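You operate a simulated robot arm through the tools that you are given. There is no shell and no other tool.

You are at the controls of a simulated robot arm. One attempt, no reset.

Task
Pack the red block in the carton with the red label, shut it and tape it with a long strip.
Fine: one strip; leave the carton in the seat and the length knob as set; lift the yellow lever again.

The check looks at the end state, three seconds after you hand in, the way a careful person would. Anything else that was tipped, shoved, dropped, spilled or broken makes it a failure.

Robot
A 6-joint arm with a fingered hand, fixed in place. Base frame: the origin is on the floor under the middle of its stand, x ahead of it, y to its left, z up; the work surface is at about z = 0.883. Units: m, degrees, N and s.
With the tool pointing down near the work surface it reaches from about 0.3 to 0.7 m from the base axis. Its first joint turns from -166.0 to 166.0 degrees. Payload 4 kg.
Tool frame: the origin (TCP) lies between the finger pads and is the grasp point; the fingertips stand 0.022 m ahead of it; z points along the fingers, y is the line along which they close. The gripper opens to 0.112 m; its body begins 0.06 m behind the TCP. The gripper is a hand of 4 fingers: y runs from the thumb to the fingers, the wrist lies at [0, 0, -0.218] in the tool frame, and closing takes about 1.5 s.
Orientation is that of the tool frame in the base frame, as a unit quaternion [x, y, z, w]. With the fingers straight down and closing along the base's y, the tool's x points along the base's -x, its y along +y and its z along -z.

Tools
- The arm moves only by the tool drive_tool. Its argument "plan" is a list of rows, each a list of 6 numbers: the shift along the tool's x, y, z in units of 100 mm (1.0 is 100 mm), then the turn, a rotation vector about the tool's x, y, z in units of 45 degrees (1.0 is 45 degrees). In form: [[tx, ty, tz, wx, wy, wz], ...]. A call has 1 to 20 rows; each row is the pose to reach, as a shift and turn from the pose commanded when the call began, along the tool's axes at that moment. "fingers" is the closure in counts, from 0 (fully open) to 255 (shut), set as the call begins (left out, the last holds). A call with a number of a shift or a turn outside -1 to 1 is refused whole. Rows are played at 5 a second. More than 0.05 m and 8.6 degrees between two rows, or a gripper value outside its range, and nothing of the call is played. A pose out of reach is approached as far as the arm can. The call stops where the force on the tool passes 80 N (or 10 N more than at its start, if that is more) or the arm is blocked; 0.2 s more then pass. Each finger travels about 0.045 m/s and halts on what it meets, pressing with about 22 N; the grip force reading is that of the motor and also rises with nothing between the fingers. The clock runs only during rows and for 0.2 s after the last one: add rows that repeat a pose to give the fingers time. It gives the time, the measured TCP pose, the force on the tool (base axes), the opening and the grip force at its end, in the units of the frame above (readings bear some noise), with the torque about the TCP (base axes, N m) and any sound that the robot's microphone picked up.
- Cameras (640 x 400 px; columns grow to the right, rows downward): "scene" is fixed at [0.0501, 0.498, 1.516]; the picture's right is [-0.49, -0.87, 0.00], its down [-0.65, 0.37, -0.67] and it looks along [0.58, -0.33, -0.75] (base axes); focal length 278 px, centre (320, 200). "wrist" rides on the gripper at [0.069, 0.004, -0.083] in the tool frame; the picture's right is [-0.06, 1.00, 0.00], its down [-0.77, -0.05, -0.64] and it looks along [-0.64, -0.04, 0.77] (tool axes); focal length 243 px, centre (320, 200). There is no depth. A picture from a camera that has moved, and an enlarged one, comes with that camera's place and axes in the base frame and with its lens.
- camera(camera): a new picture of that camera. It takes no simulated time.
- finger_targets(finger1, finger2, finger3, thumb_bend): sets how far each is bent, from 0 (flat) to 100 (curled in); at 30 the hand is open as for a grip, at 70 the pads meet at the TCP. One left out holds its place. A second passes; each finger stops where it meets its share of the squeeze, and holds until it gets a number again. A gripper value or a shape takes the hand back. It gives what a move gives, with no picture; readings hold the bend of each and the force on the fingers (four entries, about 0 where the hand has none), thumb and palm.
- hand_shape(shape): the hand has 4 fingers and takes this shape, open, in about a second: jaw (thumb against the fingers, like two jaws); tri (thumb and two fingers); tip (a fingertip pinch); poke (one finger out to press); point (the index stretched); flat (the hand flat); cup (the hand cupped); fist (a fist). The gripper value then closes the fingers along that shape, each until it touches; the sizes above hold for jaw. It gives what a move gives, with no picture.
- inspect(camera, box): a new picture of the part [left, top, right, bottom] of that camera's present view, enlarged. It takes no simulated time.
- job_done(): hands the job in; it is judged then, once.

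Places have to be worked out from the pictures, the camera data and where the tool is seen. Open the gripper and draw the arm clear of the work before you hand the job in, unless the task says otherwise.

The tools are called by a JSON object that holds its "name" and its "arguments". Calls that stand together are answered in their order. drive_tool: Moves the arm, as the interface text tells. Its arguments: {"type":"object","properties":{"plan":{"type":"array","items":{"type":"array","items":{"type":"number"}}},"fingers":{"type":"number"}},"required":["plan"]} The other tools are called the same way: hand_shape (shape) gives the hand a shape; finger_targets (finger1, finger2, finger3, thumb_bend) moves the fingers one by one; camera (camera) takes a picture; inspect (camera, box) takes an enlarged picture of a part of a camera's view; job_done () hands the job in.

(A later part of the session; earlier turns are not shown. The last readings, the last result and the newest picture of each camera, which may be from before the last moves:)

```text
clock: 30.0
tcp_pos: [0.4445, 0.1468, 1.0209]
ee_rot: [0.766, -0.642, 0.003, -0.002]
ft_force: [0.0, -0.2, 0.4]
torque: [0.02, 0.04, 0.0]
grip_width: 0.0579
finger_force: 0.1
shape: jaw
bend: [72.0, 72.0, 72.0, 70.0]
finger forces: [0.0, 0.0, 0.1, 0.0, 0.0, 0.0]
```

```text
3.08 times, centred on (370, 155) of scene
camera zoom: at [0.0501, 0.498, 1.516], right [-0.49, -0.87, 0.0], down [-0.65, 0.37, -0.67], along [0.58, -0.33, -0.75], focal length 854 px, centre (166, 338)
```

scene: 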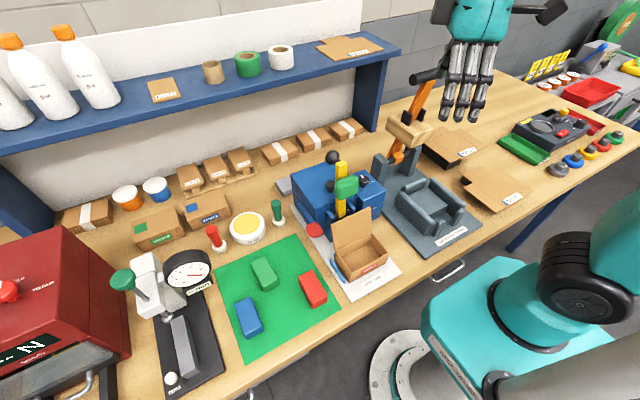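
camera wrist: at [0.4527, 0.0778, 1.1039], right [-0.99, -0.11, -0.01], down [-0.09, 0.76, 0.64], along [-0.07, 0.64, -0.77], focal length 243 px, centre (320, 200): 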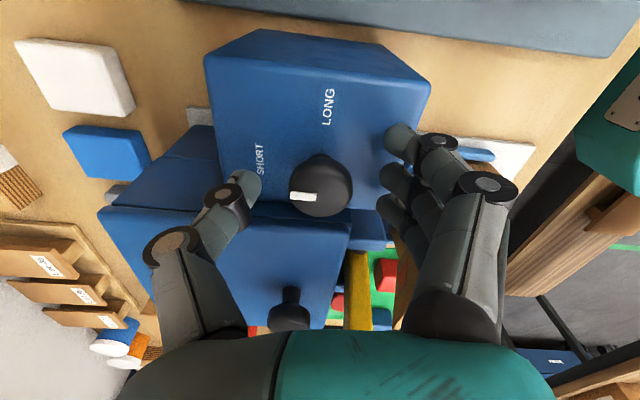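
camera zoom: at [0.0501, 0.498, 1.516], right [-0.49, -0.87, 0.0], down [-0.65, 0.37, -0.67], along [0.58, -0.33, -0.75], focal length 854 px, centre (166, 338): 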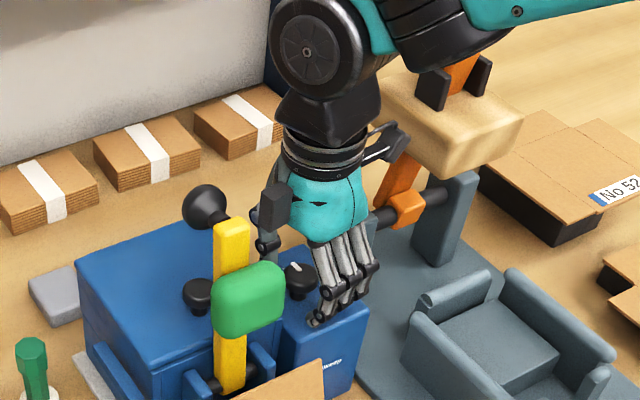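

The knob is centred between thumb and fingers. I close on it and wait, then read the grip.

{"name": "drive_tool", "arguments": {"plan": [[0, 0, 0, 0, 0, 0], [0, 0, 0, 0, 0, 0], [0, 0, 0, 0, 0, 0], [0, 0, 0, 0, 0, 0], [0, 0, 0, 0, 0, 0], [0, 0, 0, 0, 0, 0]], "fingers": 255}}

{"name": "camera", "arguments": {"camera": "wrist"}}

```text
clock: 31.4
tcp_pos: [0.4458, 0.1456, 1.0213]
ee_rot: [0.766, -0.643, 0.003, -0.003]
ft_force: [10.6, 1.4, -11.5]
torque: [0.0, -0.03, -0.02]
grip_width: 0.0072
finger_force: 22.3
shape: jaw
bend: [66.0, 72.0, 66.0, 70.0]
finger forces: [2.6, 7.2, 0.8, 0.0, 20.7, 0.0]
```

```text
taken
camera wrist: at [0.4535, 0.0778, 1.1038], right [-0.99, -0.11, -0.01], down [-0.09, 0.76, 0.64], along [-0.06, 0.64, -0.77], focal length 243 px, centre (320, 200)
```

wrist: 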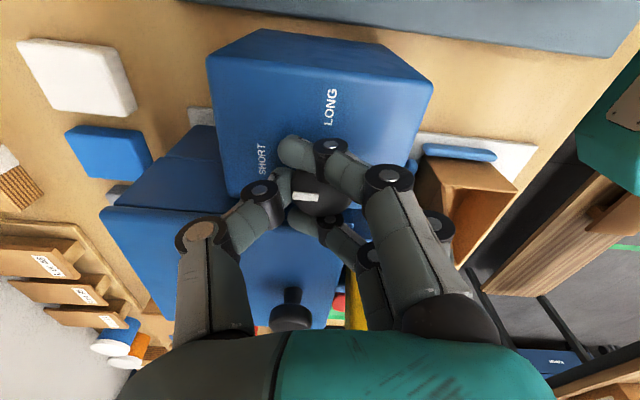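

The grip holds the knob (thumb 21 N). I turn the tool clockwise (seen from above) by 30°.

{"name": "drive_tool", "arguments": {"plan": [[0, 0, 0, 0, 0, 0.1], [0, 0, 0, 0, 0, 0.2], [0, 0, 0, 0, 0, 0.3], [0, 0, 0, 0, 0, 0.4], [0, 0, 0, 0, 0, 0.5], [0, 0, 0, 0, 0, 0.6], [0, 0, 0, 0, 0, 0.67], [0, 0, 0, 0, 0, 0.67]]}}

{"name": "camera", "arguments": {"camera": "wrist"}}

{"name": "inspect", "arguments": {"camera": "scene", "box": [310, 90, 430, 220]}}

```text
clock: 33.2
tcp_pos: [0.4469, 0.1468, 1.0212]
ee_rot: [-0.572, 0.82, -0.002, 0.002]
ft_force: [9.4, -12.8, -15.3]
torque: [-0.08, -0.07, 0.0]
grip_width: 0.0071
finger_force: 22.2
shape: jaw
bend: [66.0, 72.0, 66.0, 70.0]
finger forces: [4.5, 8.3, 0.1, 0.0, 22.1, 0.0]
```

```text
taken
camera wrist: at [0.4176, 0.0835, 1.1044], right [-0.91, 0.41, -0.01], down [0.31, 0.7, 0.64], along [0.26, 0.59, -0.77], focal length 243 px, centre (320, 200)
```

wrist: 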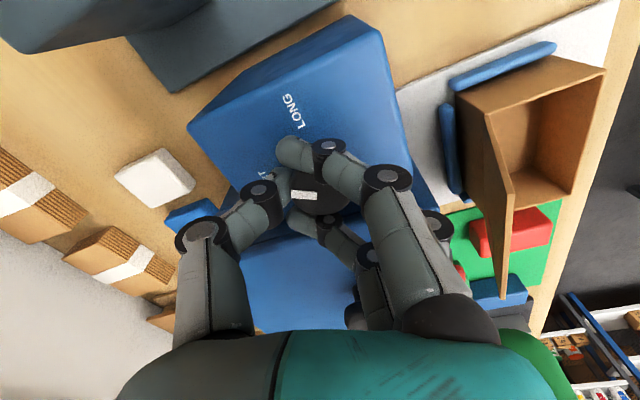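

```text
3.08 times, centred on (370, 155) of scene
camera zoom: at [0.0501, 0.498, 1.516], right [-0.49, -0.87, 0.0], down [-0.65, 0.37, -0.67], along [0.58, -0.33, -0.75], focal length 854 px, centre (166, 338)
```

zoom: 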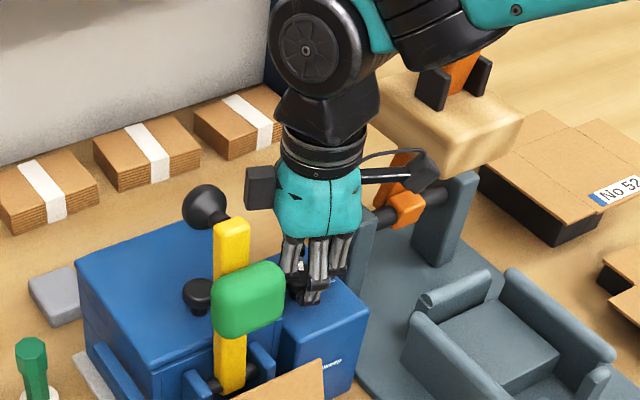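

The mark turned with the hand, about 30°, and nothing else moved. I release, turn back 30°, and then grip and turn again.

{"name": "drive_tool", "arguments": {"plan": [[0, 0, 0, 0, 0, 0], [0, 0, 0, 0, 0, 0], [0, 0, 0, 0, 0, 0], [0, 0, 0, 0, 0, 0], [0, 0, 0, 0, 0, 0], [0, 0, 0, 0, 0, -0.15], [0, 0, 0, 0, 0, -0.3], [0, 0, 0, 0, 0, -0.45], [0, 0, 0, 0, 0, -0.6], [0, 0, 0, 0, 0, -0.67], [0, 0, 0, 0, 0, -0.67]], "fingers": 125}}

{"name": "camera", "arguments": {"camera": "wrist"}}

```text
clock: 35.6
tcp_pos: [0.4459, 0.1477, 1.0213]
ee_rot: [0.766, -0.642, 0.003, -0.003]
ft_force: [0.3, -0.1, -0.2]
torque: [0.0, -0.03, -0.02]
grip_width: 0.0565
finger_force: 0.1
shape: jaw
bend: [72.0, 73.0, 73.0, 70.0]
finger forces: [0.0, 0.1, 0.0, 0.0, 0.1, 0.0]
```

```text
taken
camera wrist: at [0.4527, 0.0788, 1.1049], right [-0.99, -0.11, -0.01], down [-0.09, 0.76, 0.64], along [-0.07, 0.64, -0.77], focal length 243 px, centre (320, 200)
```

wrist: 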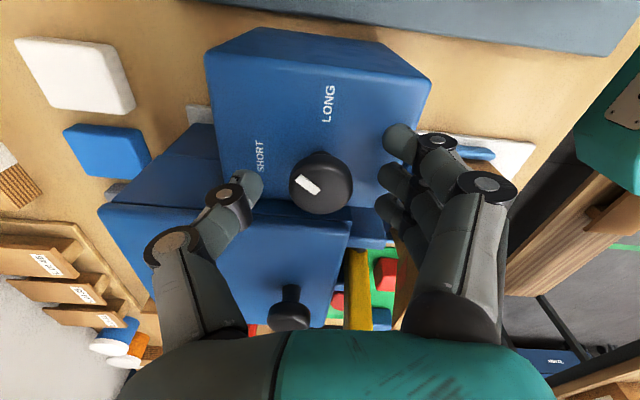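

The mark has moved about a third of the way toward LONG. I grip and turn again by 30°.

{"name": "drive_tool", "arguments": {"plan": [[0, 0, 0, 0, 0, 0], [0, 0, 0, 0, 0, 0], [0, 0, 0, 0, 0, 0], [0, 0, 0, 0, 0, 0], [0, 0, 0, 0, 0, 0], [0, 0, 0, 0, 0, 0.1], [0, 0, 0, 0, 0, 0.2], [0, 0, 0, 0, 0, 0.3], [0, 0, 0, 0, 0, 0.4], [0, 0, 0, 0, 0, 0.5], [0, 0, 0, 0, 0, 0.6], [0, 0, 0, 0, 0, 0.7], [0, 0, 0, 0, 0, 0.7]], "fingers": 255}}

{"name": "drive_tool", "arguments": {"plan": [[0, 0, 0, 0, 0, 0], [0, 0, 0, 0, 0, 0], [0, 0, 0, 0, 0, 0], [0, 0, 0, 0, 0, 0], [0, 0, 0, 0, 0, 0], [0, 0, 0, 0, 0, -0.15], [0, 0, 0, 0, 0, -0.3], [0, 0, 0, 0, 0, -0.45], [0, 0, 0, 0, 0, -0.6], [0, 0, 0, 0, 0, -0.7], [0, 0, 0, 0, 0, -0.7]], "fingers": 125}}

{"name": "camera", "arguments": {"camera": "wrist"}}

```text
clock: 38.4
tcp_pos: [0.4461, 0.1469, 1.0216]
ee_rot: [-0.562, 0.827, -0.001, 0.002]
ft_force: [8.9, -8.9, -13.5]
torque: [-0.08, -0.13, 0.0]
grip_width: 0.0098
finger_force: 22.0
shape: jaw
bend: [68.0, 73.0, 66.0, 70.0]
finger forces: [8.0, 7.2, 0.0, 0.1, 23.4, 0.1]
```

```text
clock: 40.8
tcp_pos: [0.4453, 0.147, 1.0216]
ee_rot: [0.766, -0.642, 0.003, -0.003]
ft_force: [-0.1, 0.4, -0.1]
torque: [0.0, 0.04, 0.0]
grip_width: 0.0564
finger_force: 0.1
shape: jaw
bend: [72.0, 73.0, 73.0, 70.0]
finger forces: [0.0, 0.0, 0.0, 0.1, 0.0, 0.0]
```

```text
taken
camera wrist: at [0.4528, 0.078, 1.1047], right [-0.99, -0.11, -0.01], down [-0.09, 0.76, 0.64], along [-0.07, 0.64, -0.77], focal length 243 px, centre (320, 200)
```

wrist: 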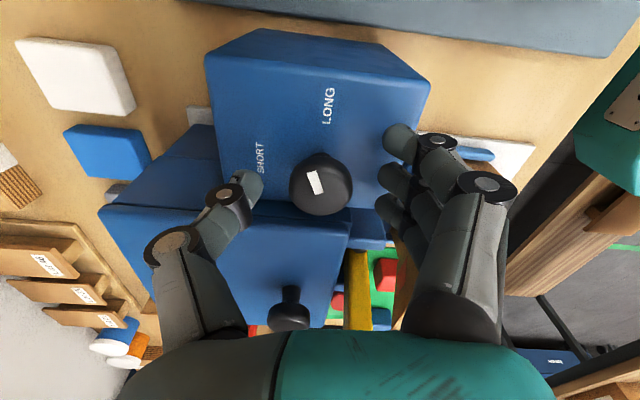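

The mark is around 65–70° now. One more grip and turn of about 25° should put it on LONG.

{"name": "drive_tool", "arguments": {"plan": [[0, 0, 0, 0, 0, 0], [0, 0, 0, 0, 0, 0], [0, 0, 0, 0, 0, 0], [0, 0, 0, 0, 0, 0], [0, 0, 0, 0, 0, 0], [0, 0, 0, 0, 0, 0.1], [0, 0, 0, 0, 0, 0.2], [0, 0, 0, 0, 0, 0.3], [0, 0, 0, 0, 0, 0.4], [0, 0, 0, 0, 0, 0.5], [0, 0, 0, 0, 0, 0.58], [0, 0, 0, 0, 0, 0.58]], "fingers": 255}}

{"name": "drive_tool", "arguments": {"plan": [[0, 0, 0, 0, 0, 0], [0, 0, 0, 0, 0, 0], [0, 0, 0, 0, 0, 0], [0, 0, 0, 0, 0, 0], [0, 0, 0, 0, 0, 0], [0, 0, -0.2, 0, 0, 0], [0, 0, -0.5, 0, 0, 0]], "fingers": 125}}

{"name": "inspect", "arguments": {"camera": "wrist", "box": [220, 30, 440, 230]}}

```text
clock: 43.4
tcp_pos: [0.4448, 0.1471, 1.0217]
ee_rot: [-0.6, 0.8, -0.001, 0.002]
ft_force: [12.8, -8.9, -16.6]
torque: [-0.02, -0.13, 0.12]
grip_width: 0.0074
finger_force: 22.2
shape: jaw
bend: [69.0, 72.0, 66.0, 70.0]
finger forces: [5.8, 8.2, 0.0, 0.0, 23.6, 0.1]
```

```text
clock: 45.0
tcp_pos: [0.4428, 0.1484, 1.0722]
ee_rot: [-0.603, 0.798, -0.002, 0.002]
ft_force: [1.0, 0.3, -1.1]
torque: [0.0, -0.02, 0.01]
grip_width: 0.0567
finger_force: 0.1
shape: jaw
bend: [72.0, 73.0, 73.0, 70.0]
finger forces: [0.0, 0.1, 0.0, 0.1, 0.0, 0.0]
```

```text
2.00 times, centred on (330, 130) of wrist
camera zoom: at [0.4191, 0.0828, 1.155], right [-0.94, 0.33, -0.01], down [0.25, 0.72, 0.64], along [0.22, 0.61, -0.76], focal length 485 px, centre (300, 340)
```

zoom: 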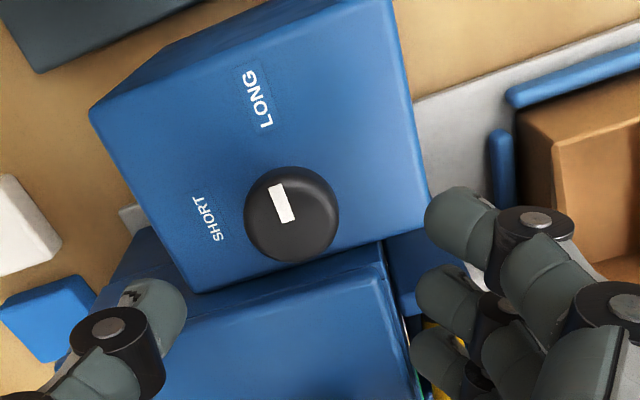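

The mark now points exactly along the LONG direction. I raise the hand well above the lever and carry it over to the red block at about (0.295, 0.38).

{"name": "drive_tool", "arguments": {"plan": [[0, 0, -0.35, 0, 0, 0], [0, 0, -0.7, 0, 0, 0], [0, 0, -1.0, 0, 0, 0]], "fingers": 125}}

{"name": "drive_tool", "arguments": {"plan": [[0, 0, -0.4, 0, 0, 0], [0, 0, -0.7, 0, 0, 0], [-0.25, 0.3, -0.7, 0, 0, 0], [-0.5, 0.6, -0.7, 0, 0, 0], [-0.8, 0.9, -0.7, 0, 0, 0]]}}

{"name": "drive_tool", "arguments": {"plan": [[-0.3, 0.3, 0, 0, 0, 0], [-0.6, 0.6, 0, 0, 0, 0], [-0.9, 0.9, 0.2, 0, 0, 0], [-1.0, 1.0, 0.4, 0, 0, 0]], "fingers": 0}}

{"name": "camera", "arguments": {"camera": "wrist"}}

{"name": "camera", "arguments": {"camera": "scene"}}

```text
clock: 45.8
tcp_pos: [0.444, 0.1486, 1.1722]
ee_rot: [-0.601, 0.799, -0.003, 0.003]
ft_force: [-0.1, -0.1, 0.4]
torque: [0.0, 0.01, -0.03]
grip_width: 0.0565
finger_force: 0.1
shape: jaw
bend: [72.0, 73.0, 73.0, 70.0]
finger forces: [0.1, 0.0, 0.0, 0.0, 0.0, 0.1]
```

```text
clock: 47.0
tcp_pos: [0.38, 0.2504, 1.2407]
ee_rot: [-0.601, 0.799, -0.003, 0.003]
ft_force: [0.3, 0.4, -0.3]
torque: [0.02, -0.01, -0.02]
grip_width: 0.0566
finger_force: 0.1
shape: jaw
bend: [72.0, 73.0, 73.0, 70.0]
finger forces: [0.0, 0.0, 0.0, 0.0, 0.0, 0.1]
```

```text
clock: 48.0
tcp_pos: [0.3121, 0.3758, 1.2012]
ee_rot: [-0.601, 0.8, -0.003, 0.002]
ft_force: [-0.6, 0.2, -0.1]
torque: [0.05, -0.01, 0.06]
grip_width: 0.112
finger_force: 0.1
shape: jaw
bend: [30.0, 30.0, 30.0, 30.0]
finger forces: [0.1, 0.0, 0.1, 0.0, 0.1, 0.0]
```

```text
taken
camera wrist: at [0.2889, 0.31, 1.2846], right [-0.94, 0.34, -0.01], down [0.25, 0.72, 0.64], along [0.22, 0.6, -0.76], focal length 243 px, centre (320, 200)
```

wrist: 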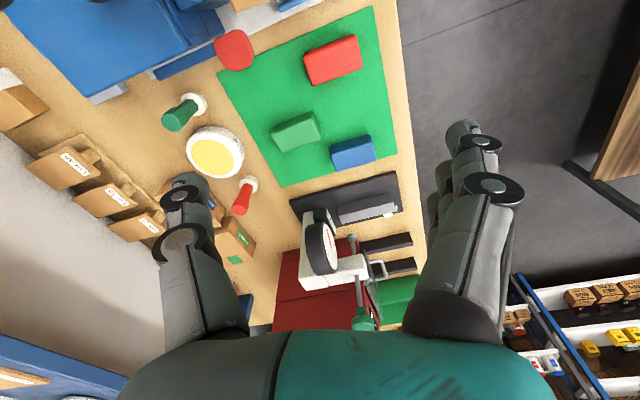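

```text
taken
```

scene: 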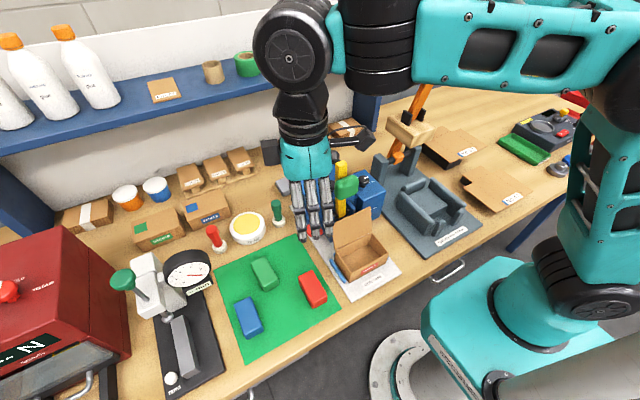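

I enlarge the view of the red block to measure its place and heading.

{"name": "inspect", "arguments": {"camera": "wrist", "box": [270, 10, 400, 110]}}

{"name": "inspect", "arguments": {"camera": "scene", "box": [280, 250, 350, 320]}}

```text
4.00 times, centred on (335, 60) of wrist
camera zoom: at [0.2889, 0.31, 1.2846], right [-0.94, 0.34, -0.01], down [0.25, 0.72, 0.64], along [0.22, 0.6, -0.76], focal length 970 px, centre (260, 760)
```

zoom: 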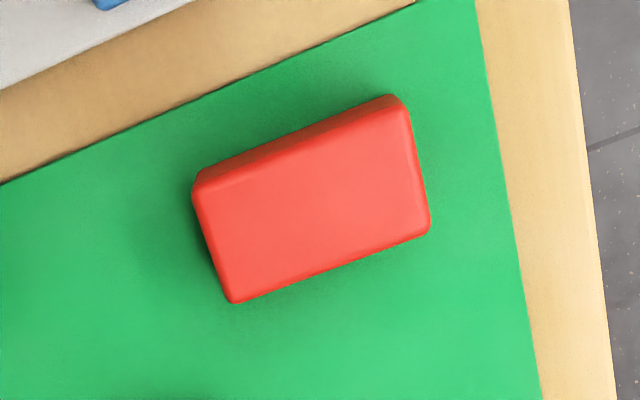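

```text
5.71 times, centred on (315, 285) of scene
camera zoom: at [0.0501, 0.498, 1.516], right [-0.49, -0.87, 0.0], down [-0.65, 0.37, -0.67], along [0.58, -0.33, -0.75], focal length 1587 px, centre (349, -286)
```

zoom: 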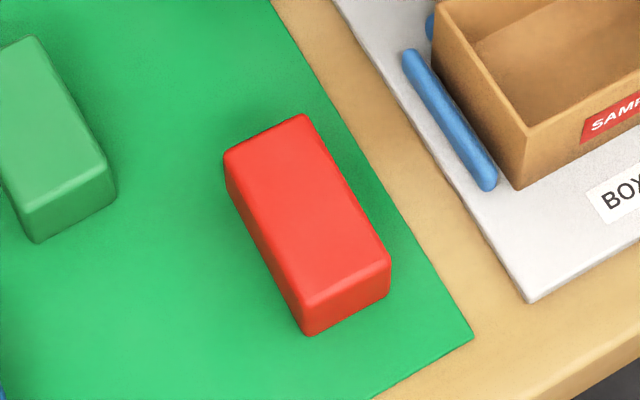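

The block's top spans about x 0.263–0.332, y 0.360–0.397 at z ≈ 0.913, square to the axes, so its centre is (0.2975, 0.3785). I turn to ψ = −90° (closing along x, across its length) and come down to z ≈ 1.10 above it.

{"name": "drive_tool", "arguments": {"plan": [[0.004, 0.04, 0.25, 0, 0, -0.1], [0.008, 0.08, 0.5, 0, 0, -0.2], [0.012, 0.12, 0.75, 0, 0, -0.3], [0.015, 0.148, 1.0, 0, 0, -0.356], [0.015, 0.148, 1.0, 0, 0, -0.356]], "fingers": 0}}

{"name": "camera", "arguments": {"camera": "wrist"}}

```text
clock: 49.2
tcp_pos: [0.2985, 0.3772, 1.0998]
ee_rot: [0.707, -0.707, 0.002, -0.002]
ft_force: [-0.4, 0.2, 0.9]
torque: [0.0, 0.03, 0.01]
grip_width: 0.1118
finger_force: 0.1
shape: jaw
bend: [30.0, 30.0, 30.0, 30.0]
finger forces: [0.0, 0.1, 0.1, 0.1, 0.0, 0.0]
```

```text
taken
camera wrist: at [0.2934, 0.3079, 1.1832], right [-1.0, 0.06, -0.01], down [0.04, 0.77, 0.64], along [0.05, 0.64, -0.77], focal length 243 px, centre (320, 200)
```

wrist: 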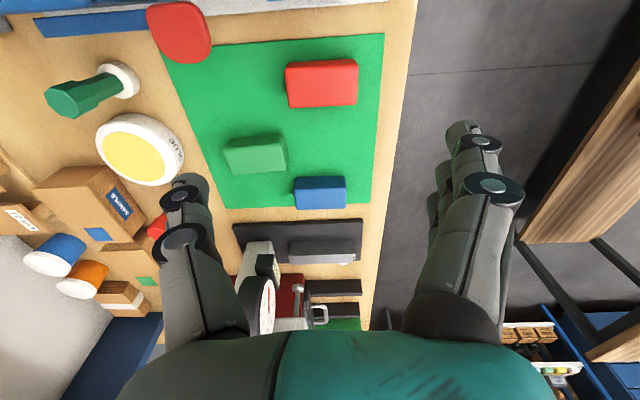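

The block lies squarely between thumb and fingers. I descend so that only the upper part of the block is gripped: TCP to z ≈ 0.922.

{"name": "drive_tool", "arguments": {"plan": [[-0.013, 0.01, 0.3, 0, 0, 0], [-0.013, 0.01, 0.6, 0, 0, 0], [-0.013, 0.01, 0.9, 0, 0, 0], [-0.013, 0.01, 1.0, 0, 0, 0]]}}

{"name": "camera", "arguments": {"camera": "wrist"}}

{"name": "inspect", "arguments": {"camera": "scene", "box": [220, 150, 420, 340]}}

```text
clock: 50.2
tcp_pos: [0.2968, 0.3766, 1.0003]
ee_rot: [-0.707, 0.708, -0.002, 0.003]
ft_force: [-0.2, -1.0, 0.2]
torque: [0.01, -0.03, 0.03]
grip_width: 0.1118
finger_force: 0.0
shape: jaw
bend: [30.0, 30.0, 30.0, 30.0]
finger forces: [0.0, 0.1, 0.1, 0.0, 0.1, 0.0]
```

```text
taken
camera wrist: at [0.2929, 0.3071, 1.0841], right [-1.0, 0.06, -0.01], down [0.05, 0.77, 0.64], along [0.05, 0.64, -0.77], focal length 243 px, centre (320, 200)
```

wrist: 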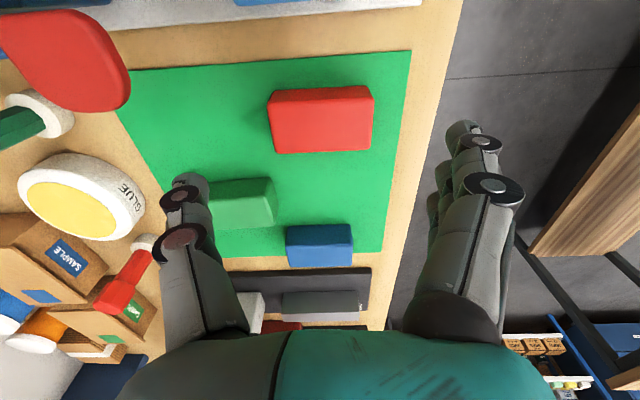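

```text
2.11 times, centred on (320, 245) of scene
camera zoom: at [0.0501, 0.498, 1.516], right [-0.49, -0.87, 0.0], down [-0.65, 0.37, -0.67], along [0.58, -0.33, -0.75], focal length 585 px, centre (320, 105)
```

zoom: 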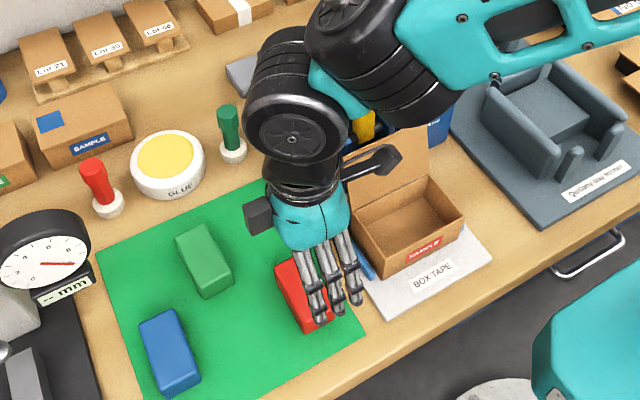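

Alignment looks right and the surroundings are clear. I go down the last 78 mm.

{"name": "drive_tool", "arguments": {"plan": [[-0.01, 0, 0.2, 0, 0, 0], [-0.01, 0, 0.4, 0, 0, 0], [-0.01, 0, 0.6, 0, 0, 0], [-0.01, 0, 0.78, 0, 0, 0], [-0.01, 0, 0.78, 0, 0, 0]]}}

{"name": "camera", "arguments": {"camera": "wrist"}}

{"name": "inspect", "arguments": {"camera": "scene", "box": [220, 150, 420, 340]}}

```text
clock: 51.4
tcp_pos: [0.2983, 0.3778, 0.9233]
ee_rot: [-0.706, 0.708, -0.003, 0.003]
ft_force: [0.4, 0.3, -0.5]
torque: [0.02, -0.01, 0.02]
grip_width: 0.1121
finger_force: 0.1
shape: jaw
bend: [30.0, 30.0, 30.0, 30.0]
finger forces: [0.0, 0.0, 0.0, 0.0, 0.1, 0.0]
```

```text
taken
camera wrist: at [0.2928, 0.3082, 1.0068], right [-1.0, 0.06, -0.01], down [0.05, 0.76, 0.64], along [0.05, 0.64, -0.77], focal length 243 px, centre (320, 200)
```

wrist: 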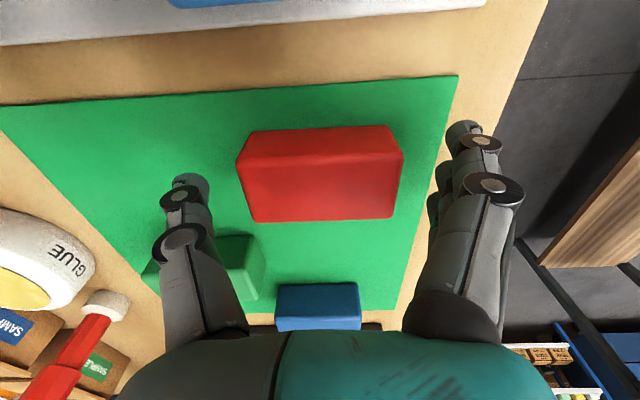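

```text
2.11 times, centred on (320, 245) of scene
camera zoom: at [0.0501, 0.498, 1.516], right [-0.49, -0.87, 0.0], down [-0.65, 0.37, -0.67], along [0.58, -0.33, -0.75], focal length 585 px, centre (320, 105)
```

zoom: 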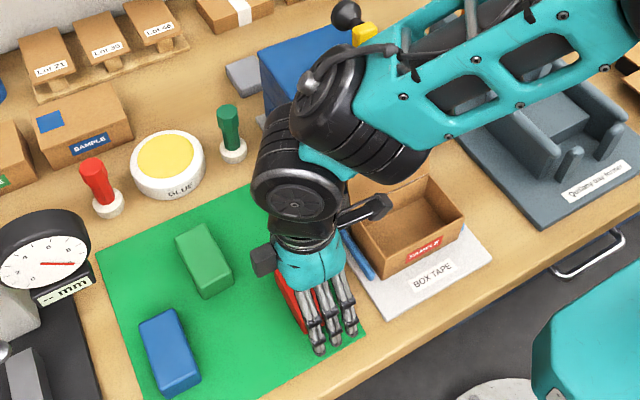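

In place. I close on the block and hold.

{"name": "drive_tool", "arguments": {"plan": [[0, 0, 0, 0, 0, 0], [0, 0, 0, 0, 0, 0], [0, 0, 0, 0, 0, 0], [0, 0, 0, 0, 0, 0], [0, 0, 0, 0, 0, 0], [0, 0, 0, 0, 0, 0], [0, 0, 0, 0, 0, 0]], "fingers": 255}}

{"name": "camera", "arguments": {"camera": "wrist"}}

```text
clock: 53.0
tcp_pos: [0.298, 0.3778, 0.9234]
ee_rot: [-0.707, 0.707, -0.002, 0.003]
ft_force: [1.0, 0.0, -0.1]
torque: [-0.02, -0.01, -0.02]
grip_width: 0.0681
finger_force: 21.8
shape: jaw
bend: [72.0, 70.0, 71.0, 69.0]
finger forces: [5.4, 7.1, 7.1, 0.0, 19.8, 0.0]
```

```text
taken
camera wrist: at [0.2928, 0.3082, 1.007], right [-1.0, 0.06, -0.01], down [0.05, 0.77, 0.64], along [0.05, 0.64, -0.77], focal length 243 px, centre (320, 200)
```

wrist: 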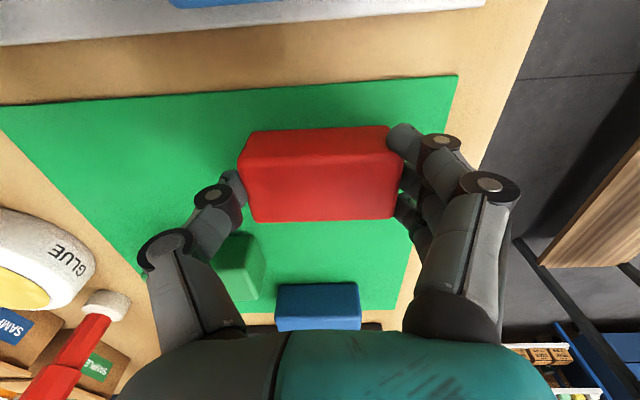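

The block is held well (width 0.068, forces 5–7 N on each finger, thumb 20 N). I lift it 100 mm.

{"name": "drive_tool", "arguments": {"plan": [[0, 0, -0.15, 0, 0, 0], [0, 0, -0.35, 0, 0, 0], [0, 0, -0.6, 0, 0, 0], [0, 0, -0.8, 0, 0, 0], [0, 0, -1.0, 0, 0, 0]]}}

{"name": "camera", "arguments": {"camera": "wrist"}}

{"name": "camera", "arguments": {"camera": "scene"}}

```text
clock: 54.2
tcp_pos: [0.2958, 0.3784, 1.0224]
ee_rot: [-0.707, 0.707, -0.002, 0.002]
ft_force: [0.2, 0.0, -0.6]
torque: [-0.02, 0.0, 0.0]
grip_width: 0.0682
finger_force: 22.4
shape: jaw
bend: [72.0, 70.0, 71.0, 69.0]
finger forces: [5.5, 7.3, 7.3, 0.0, 19.8, 0.0]
```

```text
taken
camera wrist: at [0.2911, 0.3093, 1.1062], right [-1.0, 0.06, -0.01], down [0.05, 0.77, 0.64], along [0.05, 0.64, -0.77], focal length 243 px, centre (320, 200)
```

wrist: 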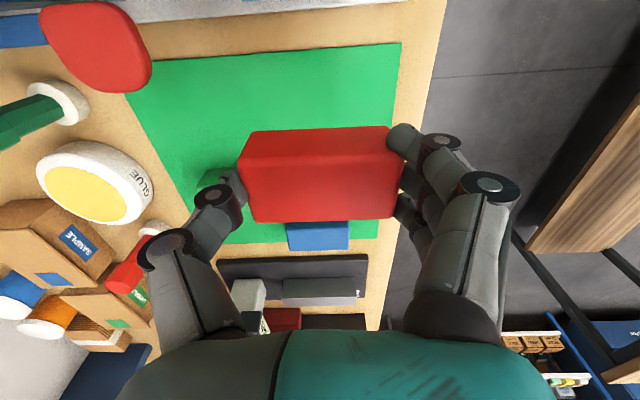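

```text
taken
```

scene: 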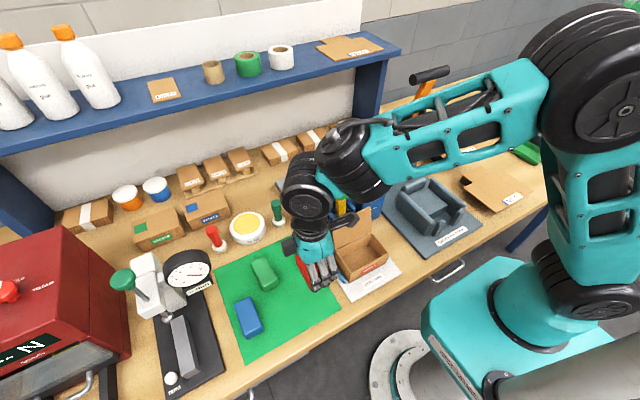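

The lift is clean. I raise it further and rotate back to ψ = 0 so the block's long side lies along y, matching the carton.

{"name": "drive_tool", "arguments": {"plan": [[0, 0, -0.25, 0, 0, 0], [0, 0, -0.5, 0, 0, 0], [0, 0, -0.75, 0, 0, 0], [0, 0, -1.0, 0, 0, 0]]}}

{"name": "drive_tool", "arguments": {"plan": [[0, 0, 0, 0, 0, 0.14], [0, 0, 0, 0, 0, 0.28], [0, 0, 0, 0, 0, 0.43], [0, 0, 0, 0, 0, 0.57], [0, 0, 0, 0, 0, 0.71], [0, 0, 0, 0, 0, 0.86], [0, 0, 0, 0, 0, 1.0]]}}

{"name": "drive_tool", "arguments": {"plan": [[0, 0, 0, 0, 0, 0.14], [0, 0, 0, 0, 0, 0.28], [0, 0, 0, 0, 0, 0.43], [0, 0, 0, 0, 0, 0.57], [0, 0, 0, 0, 0, 0.71], [0, 0, 0, 0, 0, 0.86], [0, 0, 0, 0, 0, 1.0]]}}

{"name": "camera", "arguments": {"camera": "wrist"}}

{"name": "camera", "arguments": {"camera": "scene"}}

```text
clock: 55.2
tcp_pos: [0.2954, 0.3779, 1.1247]
ee_rot: [-0.706, 0.708, -0.003, 0.003]
ft_force: [-0.6, 0.2, -1.2]
torque: [-0.03, -0.01, 0.01]
grip_width: 0.068
finger_force: 21.8
shape: jaw
bend: [72.0, 70.0, 71.0, 69.0]
finger forces: [5.6, 7.3, 7.2, 0.0, 19.9, 0.0]
```

```text
clock: 56.8
tcp_pos: [0.2956, 0.3787, 1.1236]
ee_rot: [-0.381, 0.925, -0.002, 0.004]
ft_force: [0.2, -0.7, -0.5]
torque: [0.01, -0.01, 0.01]
grip_width: 0.0679
finger_force: 21.8
shape: jaw
bend: [72.0, 70.0, 71.0, 69.0]
finger forces: [5.7, 7.3, 7.2, 0.0, 19.6, 0.0]
```

```text
clock: 58.4
tcp_pos: [0.2959, 0.3775, 1.1227]
ee_rot: [0.002, 1.0, 0.0, 0.003]
ft_force: [-0.1, -0.4, -0.7]
torque: [0.0, 0.0, 0.01]
grip_width: 0.068
finger_force: 21.7
shape: jaw
bend: [72.0, 70.0, 71.0, 69.0]
finger forces: [5.7, 7.3, 7.2, 0.0, 19.7, 0.1]
```

```text
taken
camera wrist: at [0.2272, 0.3831, 1.2053], right [0.07, 1.0, 0.0], down [0.76, -0.05, 0.65], along [0.65, -0.04, -0.76], focal length 243 px, centre (320, 200)
```

wrist: 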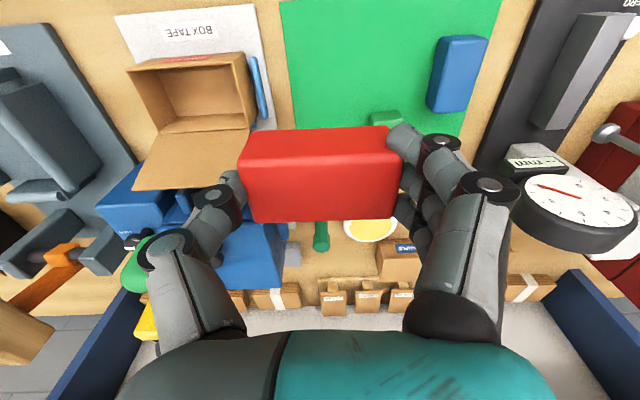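

```text
taken
```

scene: 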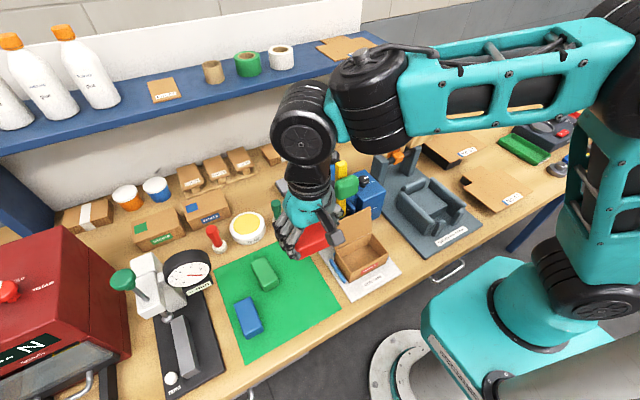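

ψ = 0 is reached with the block held firmly. I zoom on the carton to fix its rim position before moving over it.

{"name": "inspect", "arguments": {"camera": "wrist", "box": [110, 0, 290, 200]}}

{"name": "inspect", "arguments": {"camera": "scene", "box": [310, 190, 410, 300]}}

```text
2.00 times, centred on (200, 100) of wrist
camera zoom: at [0.2272, 0.3831, 1.2053], right [0.07, 1.0, 0.0], down [0.76, -0.05, 0.65], along [0.65, -0.04, -0.76], focal length 485 px, centre (560, 400)
```

zoom: 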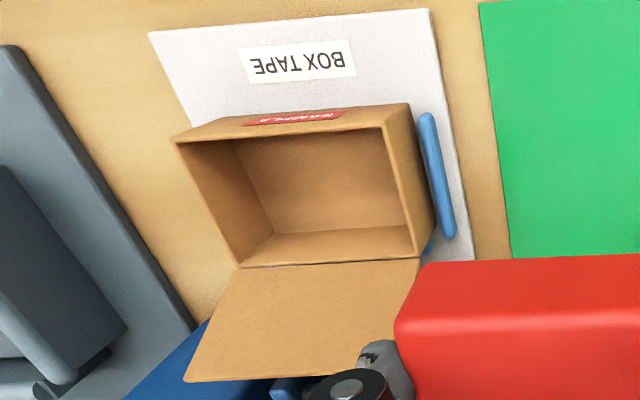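

```text
3.64 times, centred on (360, 245) of scene
camera zoom: at [0.0501, 0.498, 1.516], right [-0.49, -0.87, 0.0], down [-0.65, 0.37, -0.67], along [0.58, -0.33, -0.75], focal length 1010 px, centre (174, 36)
```

zoom: 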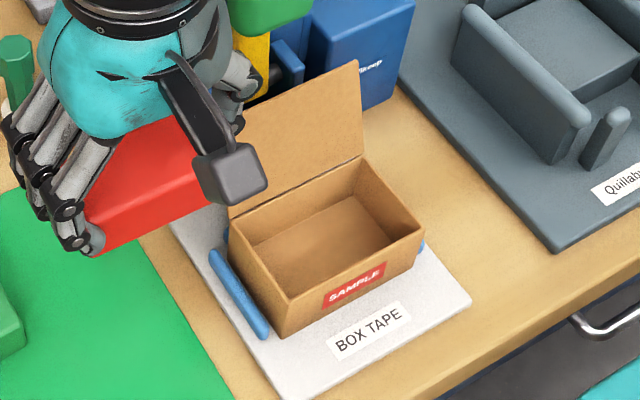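

The carton's rim spans about x 0.273–0.341, y 0.187–0.294 at z ≈ 0.939, centre (0.307, 0.240). I carry the block over it at the present height.

{"name": "drive_tool", "arguments": {"plan": [[0, -0.3, 0, 0, 0, 0], [-0.03, -0.6, 0, 0, 0, 0], [-0.06, -0.9, 0, 0, 0, 0]]}}

{"name": "drive_tool", "arguments": {"plan": [[0, -0.25, 0, 0, 0, 0], [0, -0.475, 0, 0, 0, 0], [0, -0.475, 0.25, 0, 0, 0], [0, -0.475, 0.5, 0, 0, 0], [0, -0.475, 0.7, 0, 0, 0], [0, -0.475, 0.7, 0, 0, 0]]}}

{"name": "camera", "arguments": {"camera": "wrist"}}

{"name": "inspect", "arguments": {"camera": "scene", "box": [280, 150, 420, 300]}}

```text
clock: 59.2
tcp_pos: [0.3021, 0.2878, 1.1225]
ee_rot: [0.001, 1.0, 0.0, 0.004]
ft_force: [0.0, -1.1, -0.2]
torque: [0.0, -0.06, 0.0]
grip_width: 0.068
finger_force: 22.4
shape: jaw
bend: [72.0, 70.0, 71.0, 69.0]
finger forces: [5.7, 7.2, 7.2, 0.0, 19.8, 0.0]
```

```text
clock: 60.6
tcp_pos: [0.3008, 0.24, 1.0521]
ee_rot: [0.0, 1.0, 0.0, 0.004]
ft_force: [-0.1, -0.4, -0.2]
torque: [0.0, -0.04, 0.03]
grip_width: 0.0681
finger_force: 22.2
shape: jaw
bend: [72.0, 70.0, 71.0, 69.0]
finger forces: [5.7, 7.5, 7.3, 0.1, 19.8, 0.0]
```

```text
taken
camera wrist: at [0.2315, 0.2448, 1.1347], right [0.06, 1.0, 0.0], down [0.76, -0.05, 0.65], along [0.65, -0.04, -0.76], focal length 243 px, centre (320, 200)
```

wrist: 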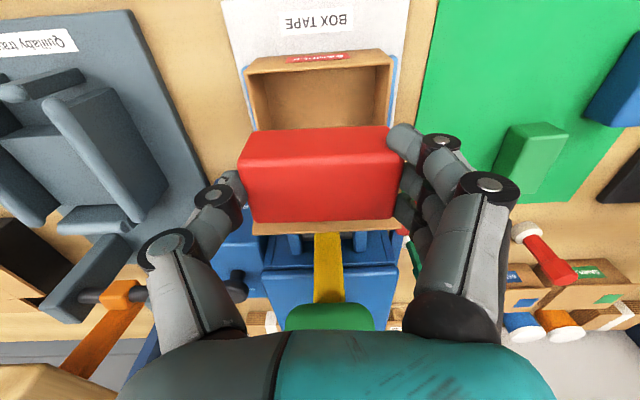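

```text
2.67 times, centred on (350, 225) of scene
camera zoom: at [0.0501, 0.498, 1.516], right [-0.49, -0.87, 0.0], down [-0.65, 0.37, -0.67], along [0.58, -0.33, -0.75], focal length 740 px, centre (240, 133)
```

zoom: 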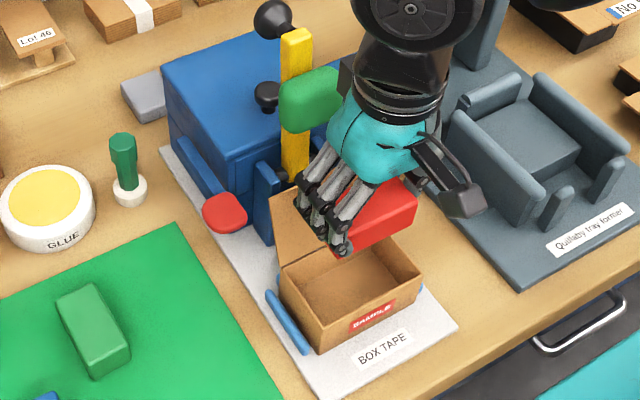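

The block is over the carton with clearance to the green pad behind. I descend to just above the rim and check.

{"name": "drive_tool", "arguments": {"plan": [[0, 0, 0.2, 0, 0, 0], [0, 0, 0.4, 0, 0, 0], [0, 0, 0.55, 0, 0, 0], [0, 0, 0.68, 0, 0, 0], [0, 0, 0.68, 0, 0, 0]]}}

{"name": "camera", "arguments": {"camera": "wrist"}}

{"name": "inspect", "arguments": {"camera": "scene", "box": [280, 150, 420, 300]}}

```text
clock: 61.8
tcp_pos: [0.3045, 0.2408, 0.9841]
ee_rot: [0.001, 1.0, 0.0, 0.003]
ft_force: [0.4, 0.7, -1.5]
torque: [0.01, 0.02, -0.03]
grip_width: 0.0681
finger_force: 21.9
shape: jaw
bend: [72.0, 70.0, 71.0, 69.0]
finger forces: [5.7, 7.3, 7.3, 0.1, 19.8, 0.0]
```

```text
taken
camera wrist: at [0.2332, 0.2456, 1.0664], right [0.06, 1.0, 0.0], down [0.76, -0.05, 0.65], along [0.65, -0.04, -0.76], focal length 243 px, centre (320, 200)
```

wrist: 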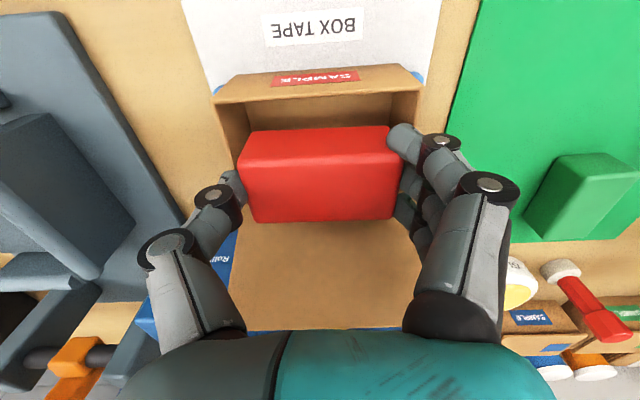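

```text
2.67 times, centred on (350, 225) of scene
camera zoom: at [0.0501, 0.498, 1.516], right [-0.49, -0.87, 0.0], down [-0.65, 0.37, -0.67], along [0.58, -0.33, -0.75], focal length 740 px, centre (240, 133)
```

zoom: 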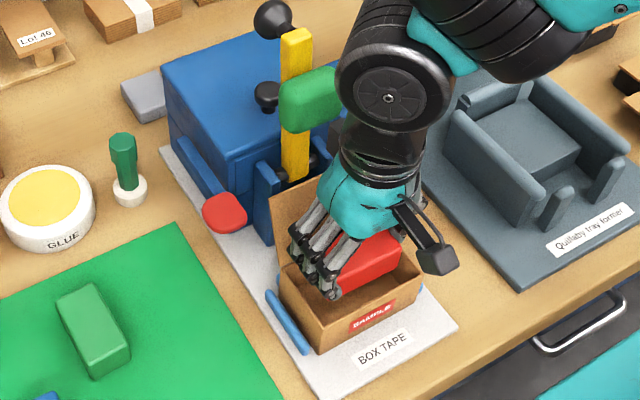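

The fingertips look about 12 mm thick, so they fit just inside the carton walls. I lower another 35 mm so the block is well inside before releasing.

{"name": "drive_tool", "arguments": {"plan": [[0, 0, 0.08, 0, 0, 0], [0, 0, 0.16, 0, 0, 0], [0, 0, 0.24, 0, 0, 0], [0, 0, 0.32, 0, 0, 0], [0, 0, 0.35, 0, 0, 0], [0, 0, 0.35, 0, 0, 0]]}}

{"name": "camera", "arguments": {"camera": "wrist"}}

{"name": "inspect", "arguments": {"camera": "scene", "box": [280, 150, 420, 300]}}

```text
clock: 63.2
tcp_pos: [0.3046, 0.2415, 0.9498]
ee_rot: [0.001, 1.0, 0.0, 0.004]
ft_force: [0.3, 0.3, -0.8]
torque: [0.0, 0.04, -0.01]
grip_width: 0.0682
finger_force: 22.1
shape: jaw
bend: [72.0, 70.0, 71.0, 69.0]
finger forces: [5.7, 7.4, 7.2, 0.1, 19.8, 0.0]
```

```text
taken
camera wrist: at [0.2347, 0.2453, 1.033], right [0.06, 1.0, 0.0], down [0.76, -0.05, 0.65], along [0.65, -0.04, -0.76], focal length 243 px, centre (320, 200)
```

wrist: 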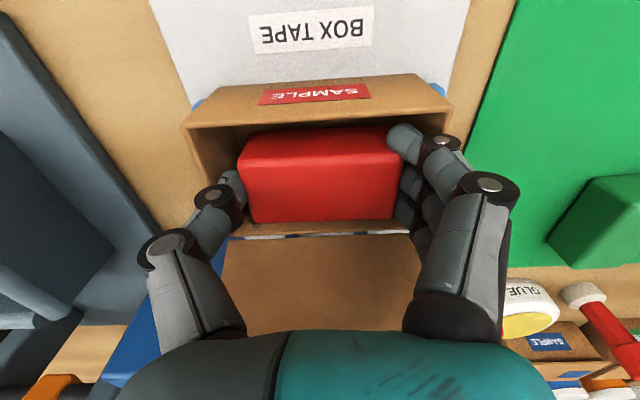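

```text
2.67 times, centred on (350, 225) of scene
camera zoom: at [0.0501, 0.498, 1.516], right [-0.49, -0.87, 0.0], down [-0.65, 0.37, -0.67], along [0.58, -0.33, -0.75], focal length 740 px, centre (240, 133)
```

zoom: 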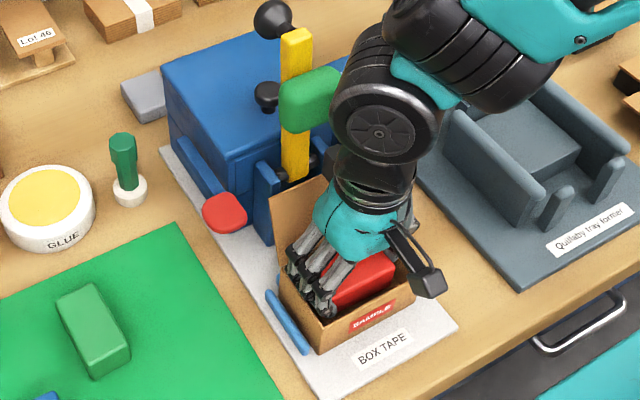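

No contact forces so far. I open slightly to release the block, then rise straight up.

{"name": "drive_tool", "arguments": {"plan": [[0, 0, 0, 0, 0, 0], [0, 0, 0, 0, 0, 0], [0, 0, 0, 0, 0, 0], [0, 0, 0, 0, 0, 0]], "fingers": 82}}

{"name": "camera", "arguments": {"camera": "wrist"}}

```text
clock: 64.2
tcp_pos: [0.304, 0.2411, 0.9499]
ee_rot: [0.001, 1.0, 0.001, 0.004]
ft_force: [0.3, -0.3, -0.5]
torque: [0.02, 0.03, -0.03]
grip_width: 0.0749
finger_force: 0.0
shape: jaw
bend: [69.0, 69.0, 69.0, 66.0]
finger forces: [0.8, 3.0, 1.7, 0.1, 5.8, 0.1]
```

```text
taken
camera wrist: at [0.2347, 0.2453, 1.0331], right [0.06, 1.0, 0.0], down [0.76, -0.05, 0.65], along [0.65, -0.04, -0.76], focal length 243 px, centre (320, 200)
```

wrist: 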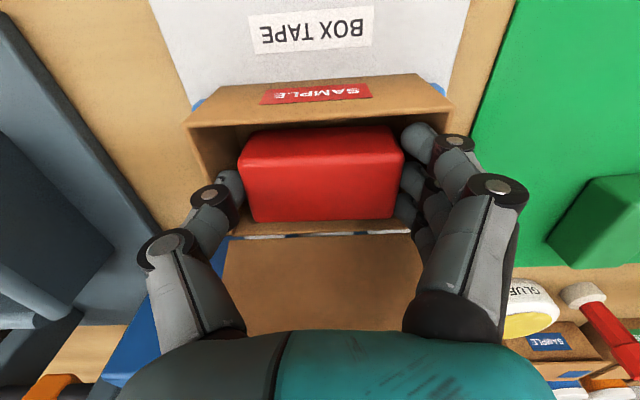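

The readings show the pads still touching something lightly. I open a few more millimetres.

{"name": "drive_tool", "arguments": {"plan": [[0, 0, 0, 0, 0, 0], [0, 0, 0, 0, 0, 0], [0, 0, 0, 0, 0, 0]], "fingers": 70}}

{"name": "camera", "arguments": {"camera": "wrist"}}

{"name": "inspect", "arguments": {"camera": "scene", "box": [280, 180, 420, 300]}}

```text
clock: 65.0
tcp_pos: [0.3051, 0.2409, 0.9509]
ee_rot: [0.001, 1.0, 0.0, 0.004]
ft_force: [2.0, 1.0, 2.7]
torque: [-0.15, 0.02, -0.01]
grip_width: 0.0792
finger_force: 0.1
shape: jaw
bend: [67.0, 67.0, 67.0, 64.0]
finger forces: [1.1, 1.6, 1.1, 0.1, 5.0, 0.1]
```

```text
taken
camera wrist: at [0.2347, 0.2454, 1.0331], right [0.06, 1.0, 0.0], down [0.76, -0.05, 0.65], along [0.65, -0.04, -0.76], focal length 243 px, centre (320, 200)
```

wrist: 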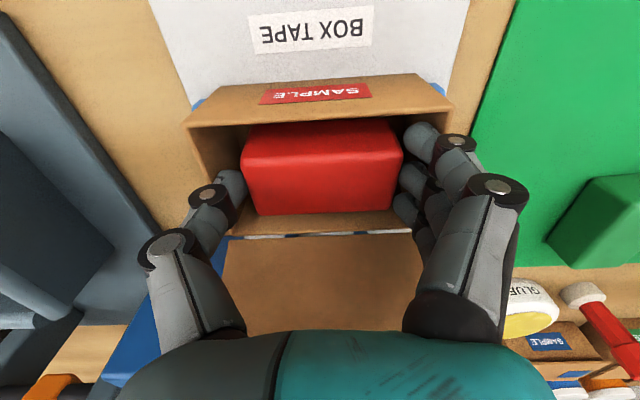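

```text
3.33 times, centred on (350, 240) of scene
camera zoom: at [0.0501, 0.498, 1.516], right [-0.49, -0.87, 0.0], down [-0.65, 0.37, -0.67], along [0.58, -0.33, -0.75], focal length 926 px, centre (220, 67)
```

zoom: 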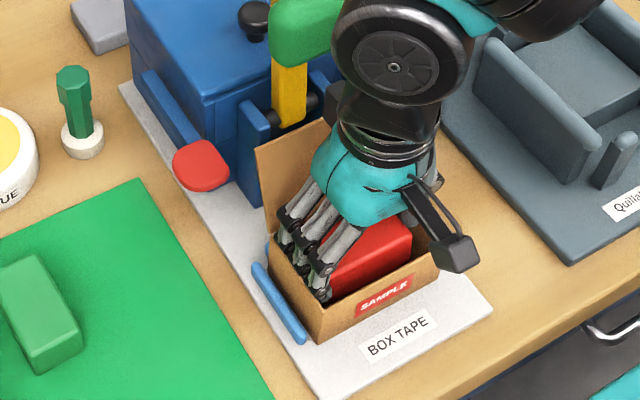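

The block has dropped a little and is free; the tips may now be brushing the walls. I close back by a few millimetres and rise straight up.

{"name": "drive_tool", "arguments": {"plan": [[0, 0, 0, 0, 0, 0], [0, 0, 0, 0, 0, 0], [0, 0, -0.05, 0, 0, 0], [0, 0, -0.1, 0, 0, 0], [0, 0, -0.2, 0, 0, 0], [0, 0, -0.35, 0, 0, 0]], "fingers": 78}}

{"name": "camera", "arguments": {"camera": "wrist"}}

{"name": "inspect", "arguments": {"camera": "scene", "box": [280, 180, 420, 300]}}

```text
clock: 66.4
tcp_pos: [0.3032, 0.2396, 0.9846]
ee_rot: [0.0, 1.0, 0.0, 0.004]
ft_force: [0.5, 0.3, -0.4]
torque: [-0.03, -0.01, -0.01]
grip_width: 0.0773
finger_force: 0.1
shape: jaw
bend: [68.0, 68.0, 68.0, 64.0]
finger forces: [0.0, 0.1, 0.1, 0.1, 0.0, 0.0]
```

```text
taken
camera wrist: at [0.2336, 0.245, 1.0679], right [0.06, 1.0, 0.0], down [0.76, -0.05, 0.65], along [0.65, -0.04, -0.76], focal length 243 px, centre (320, 200)
```

wrist: 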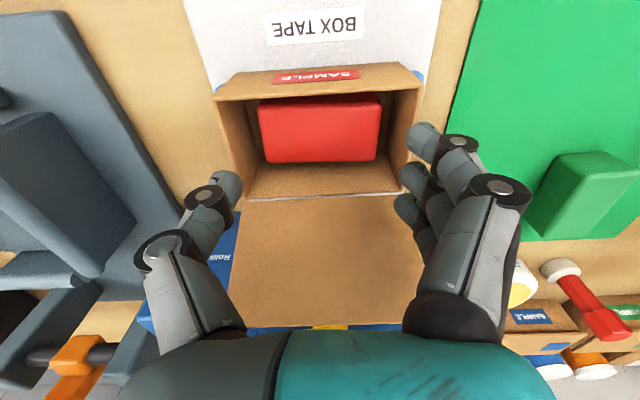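

```text
3.33 times, centred on (350, 240) of scene
camera zoom: at [0.0501, 0.498, 1.516], right [-0.49, -0.87, 0.0], down [-0.65, 0.37, -0.67], along [0.58, -0.33, -0.75], focal length 926 px, centre (220, 67)
```

zoom: 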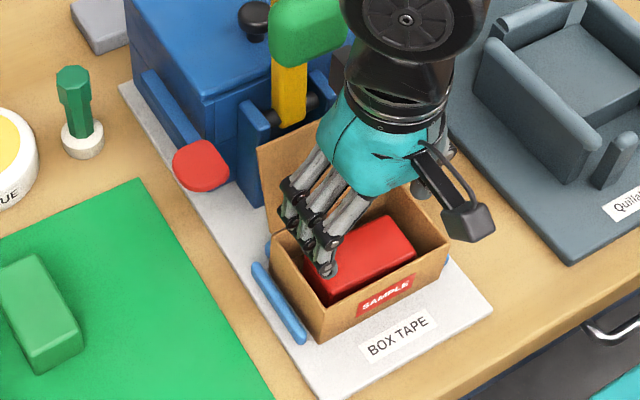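

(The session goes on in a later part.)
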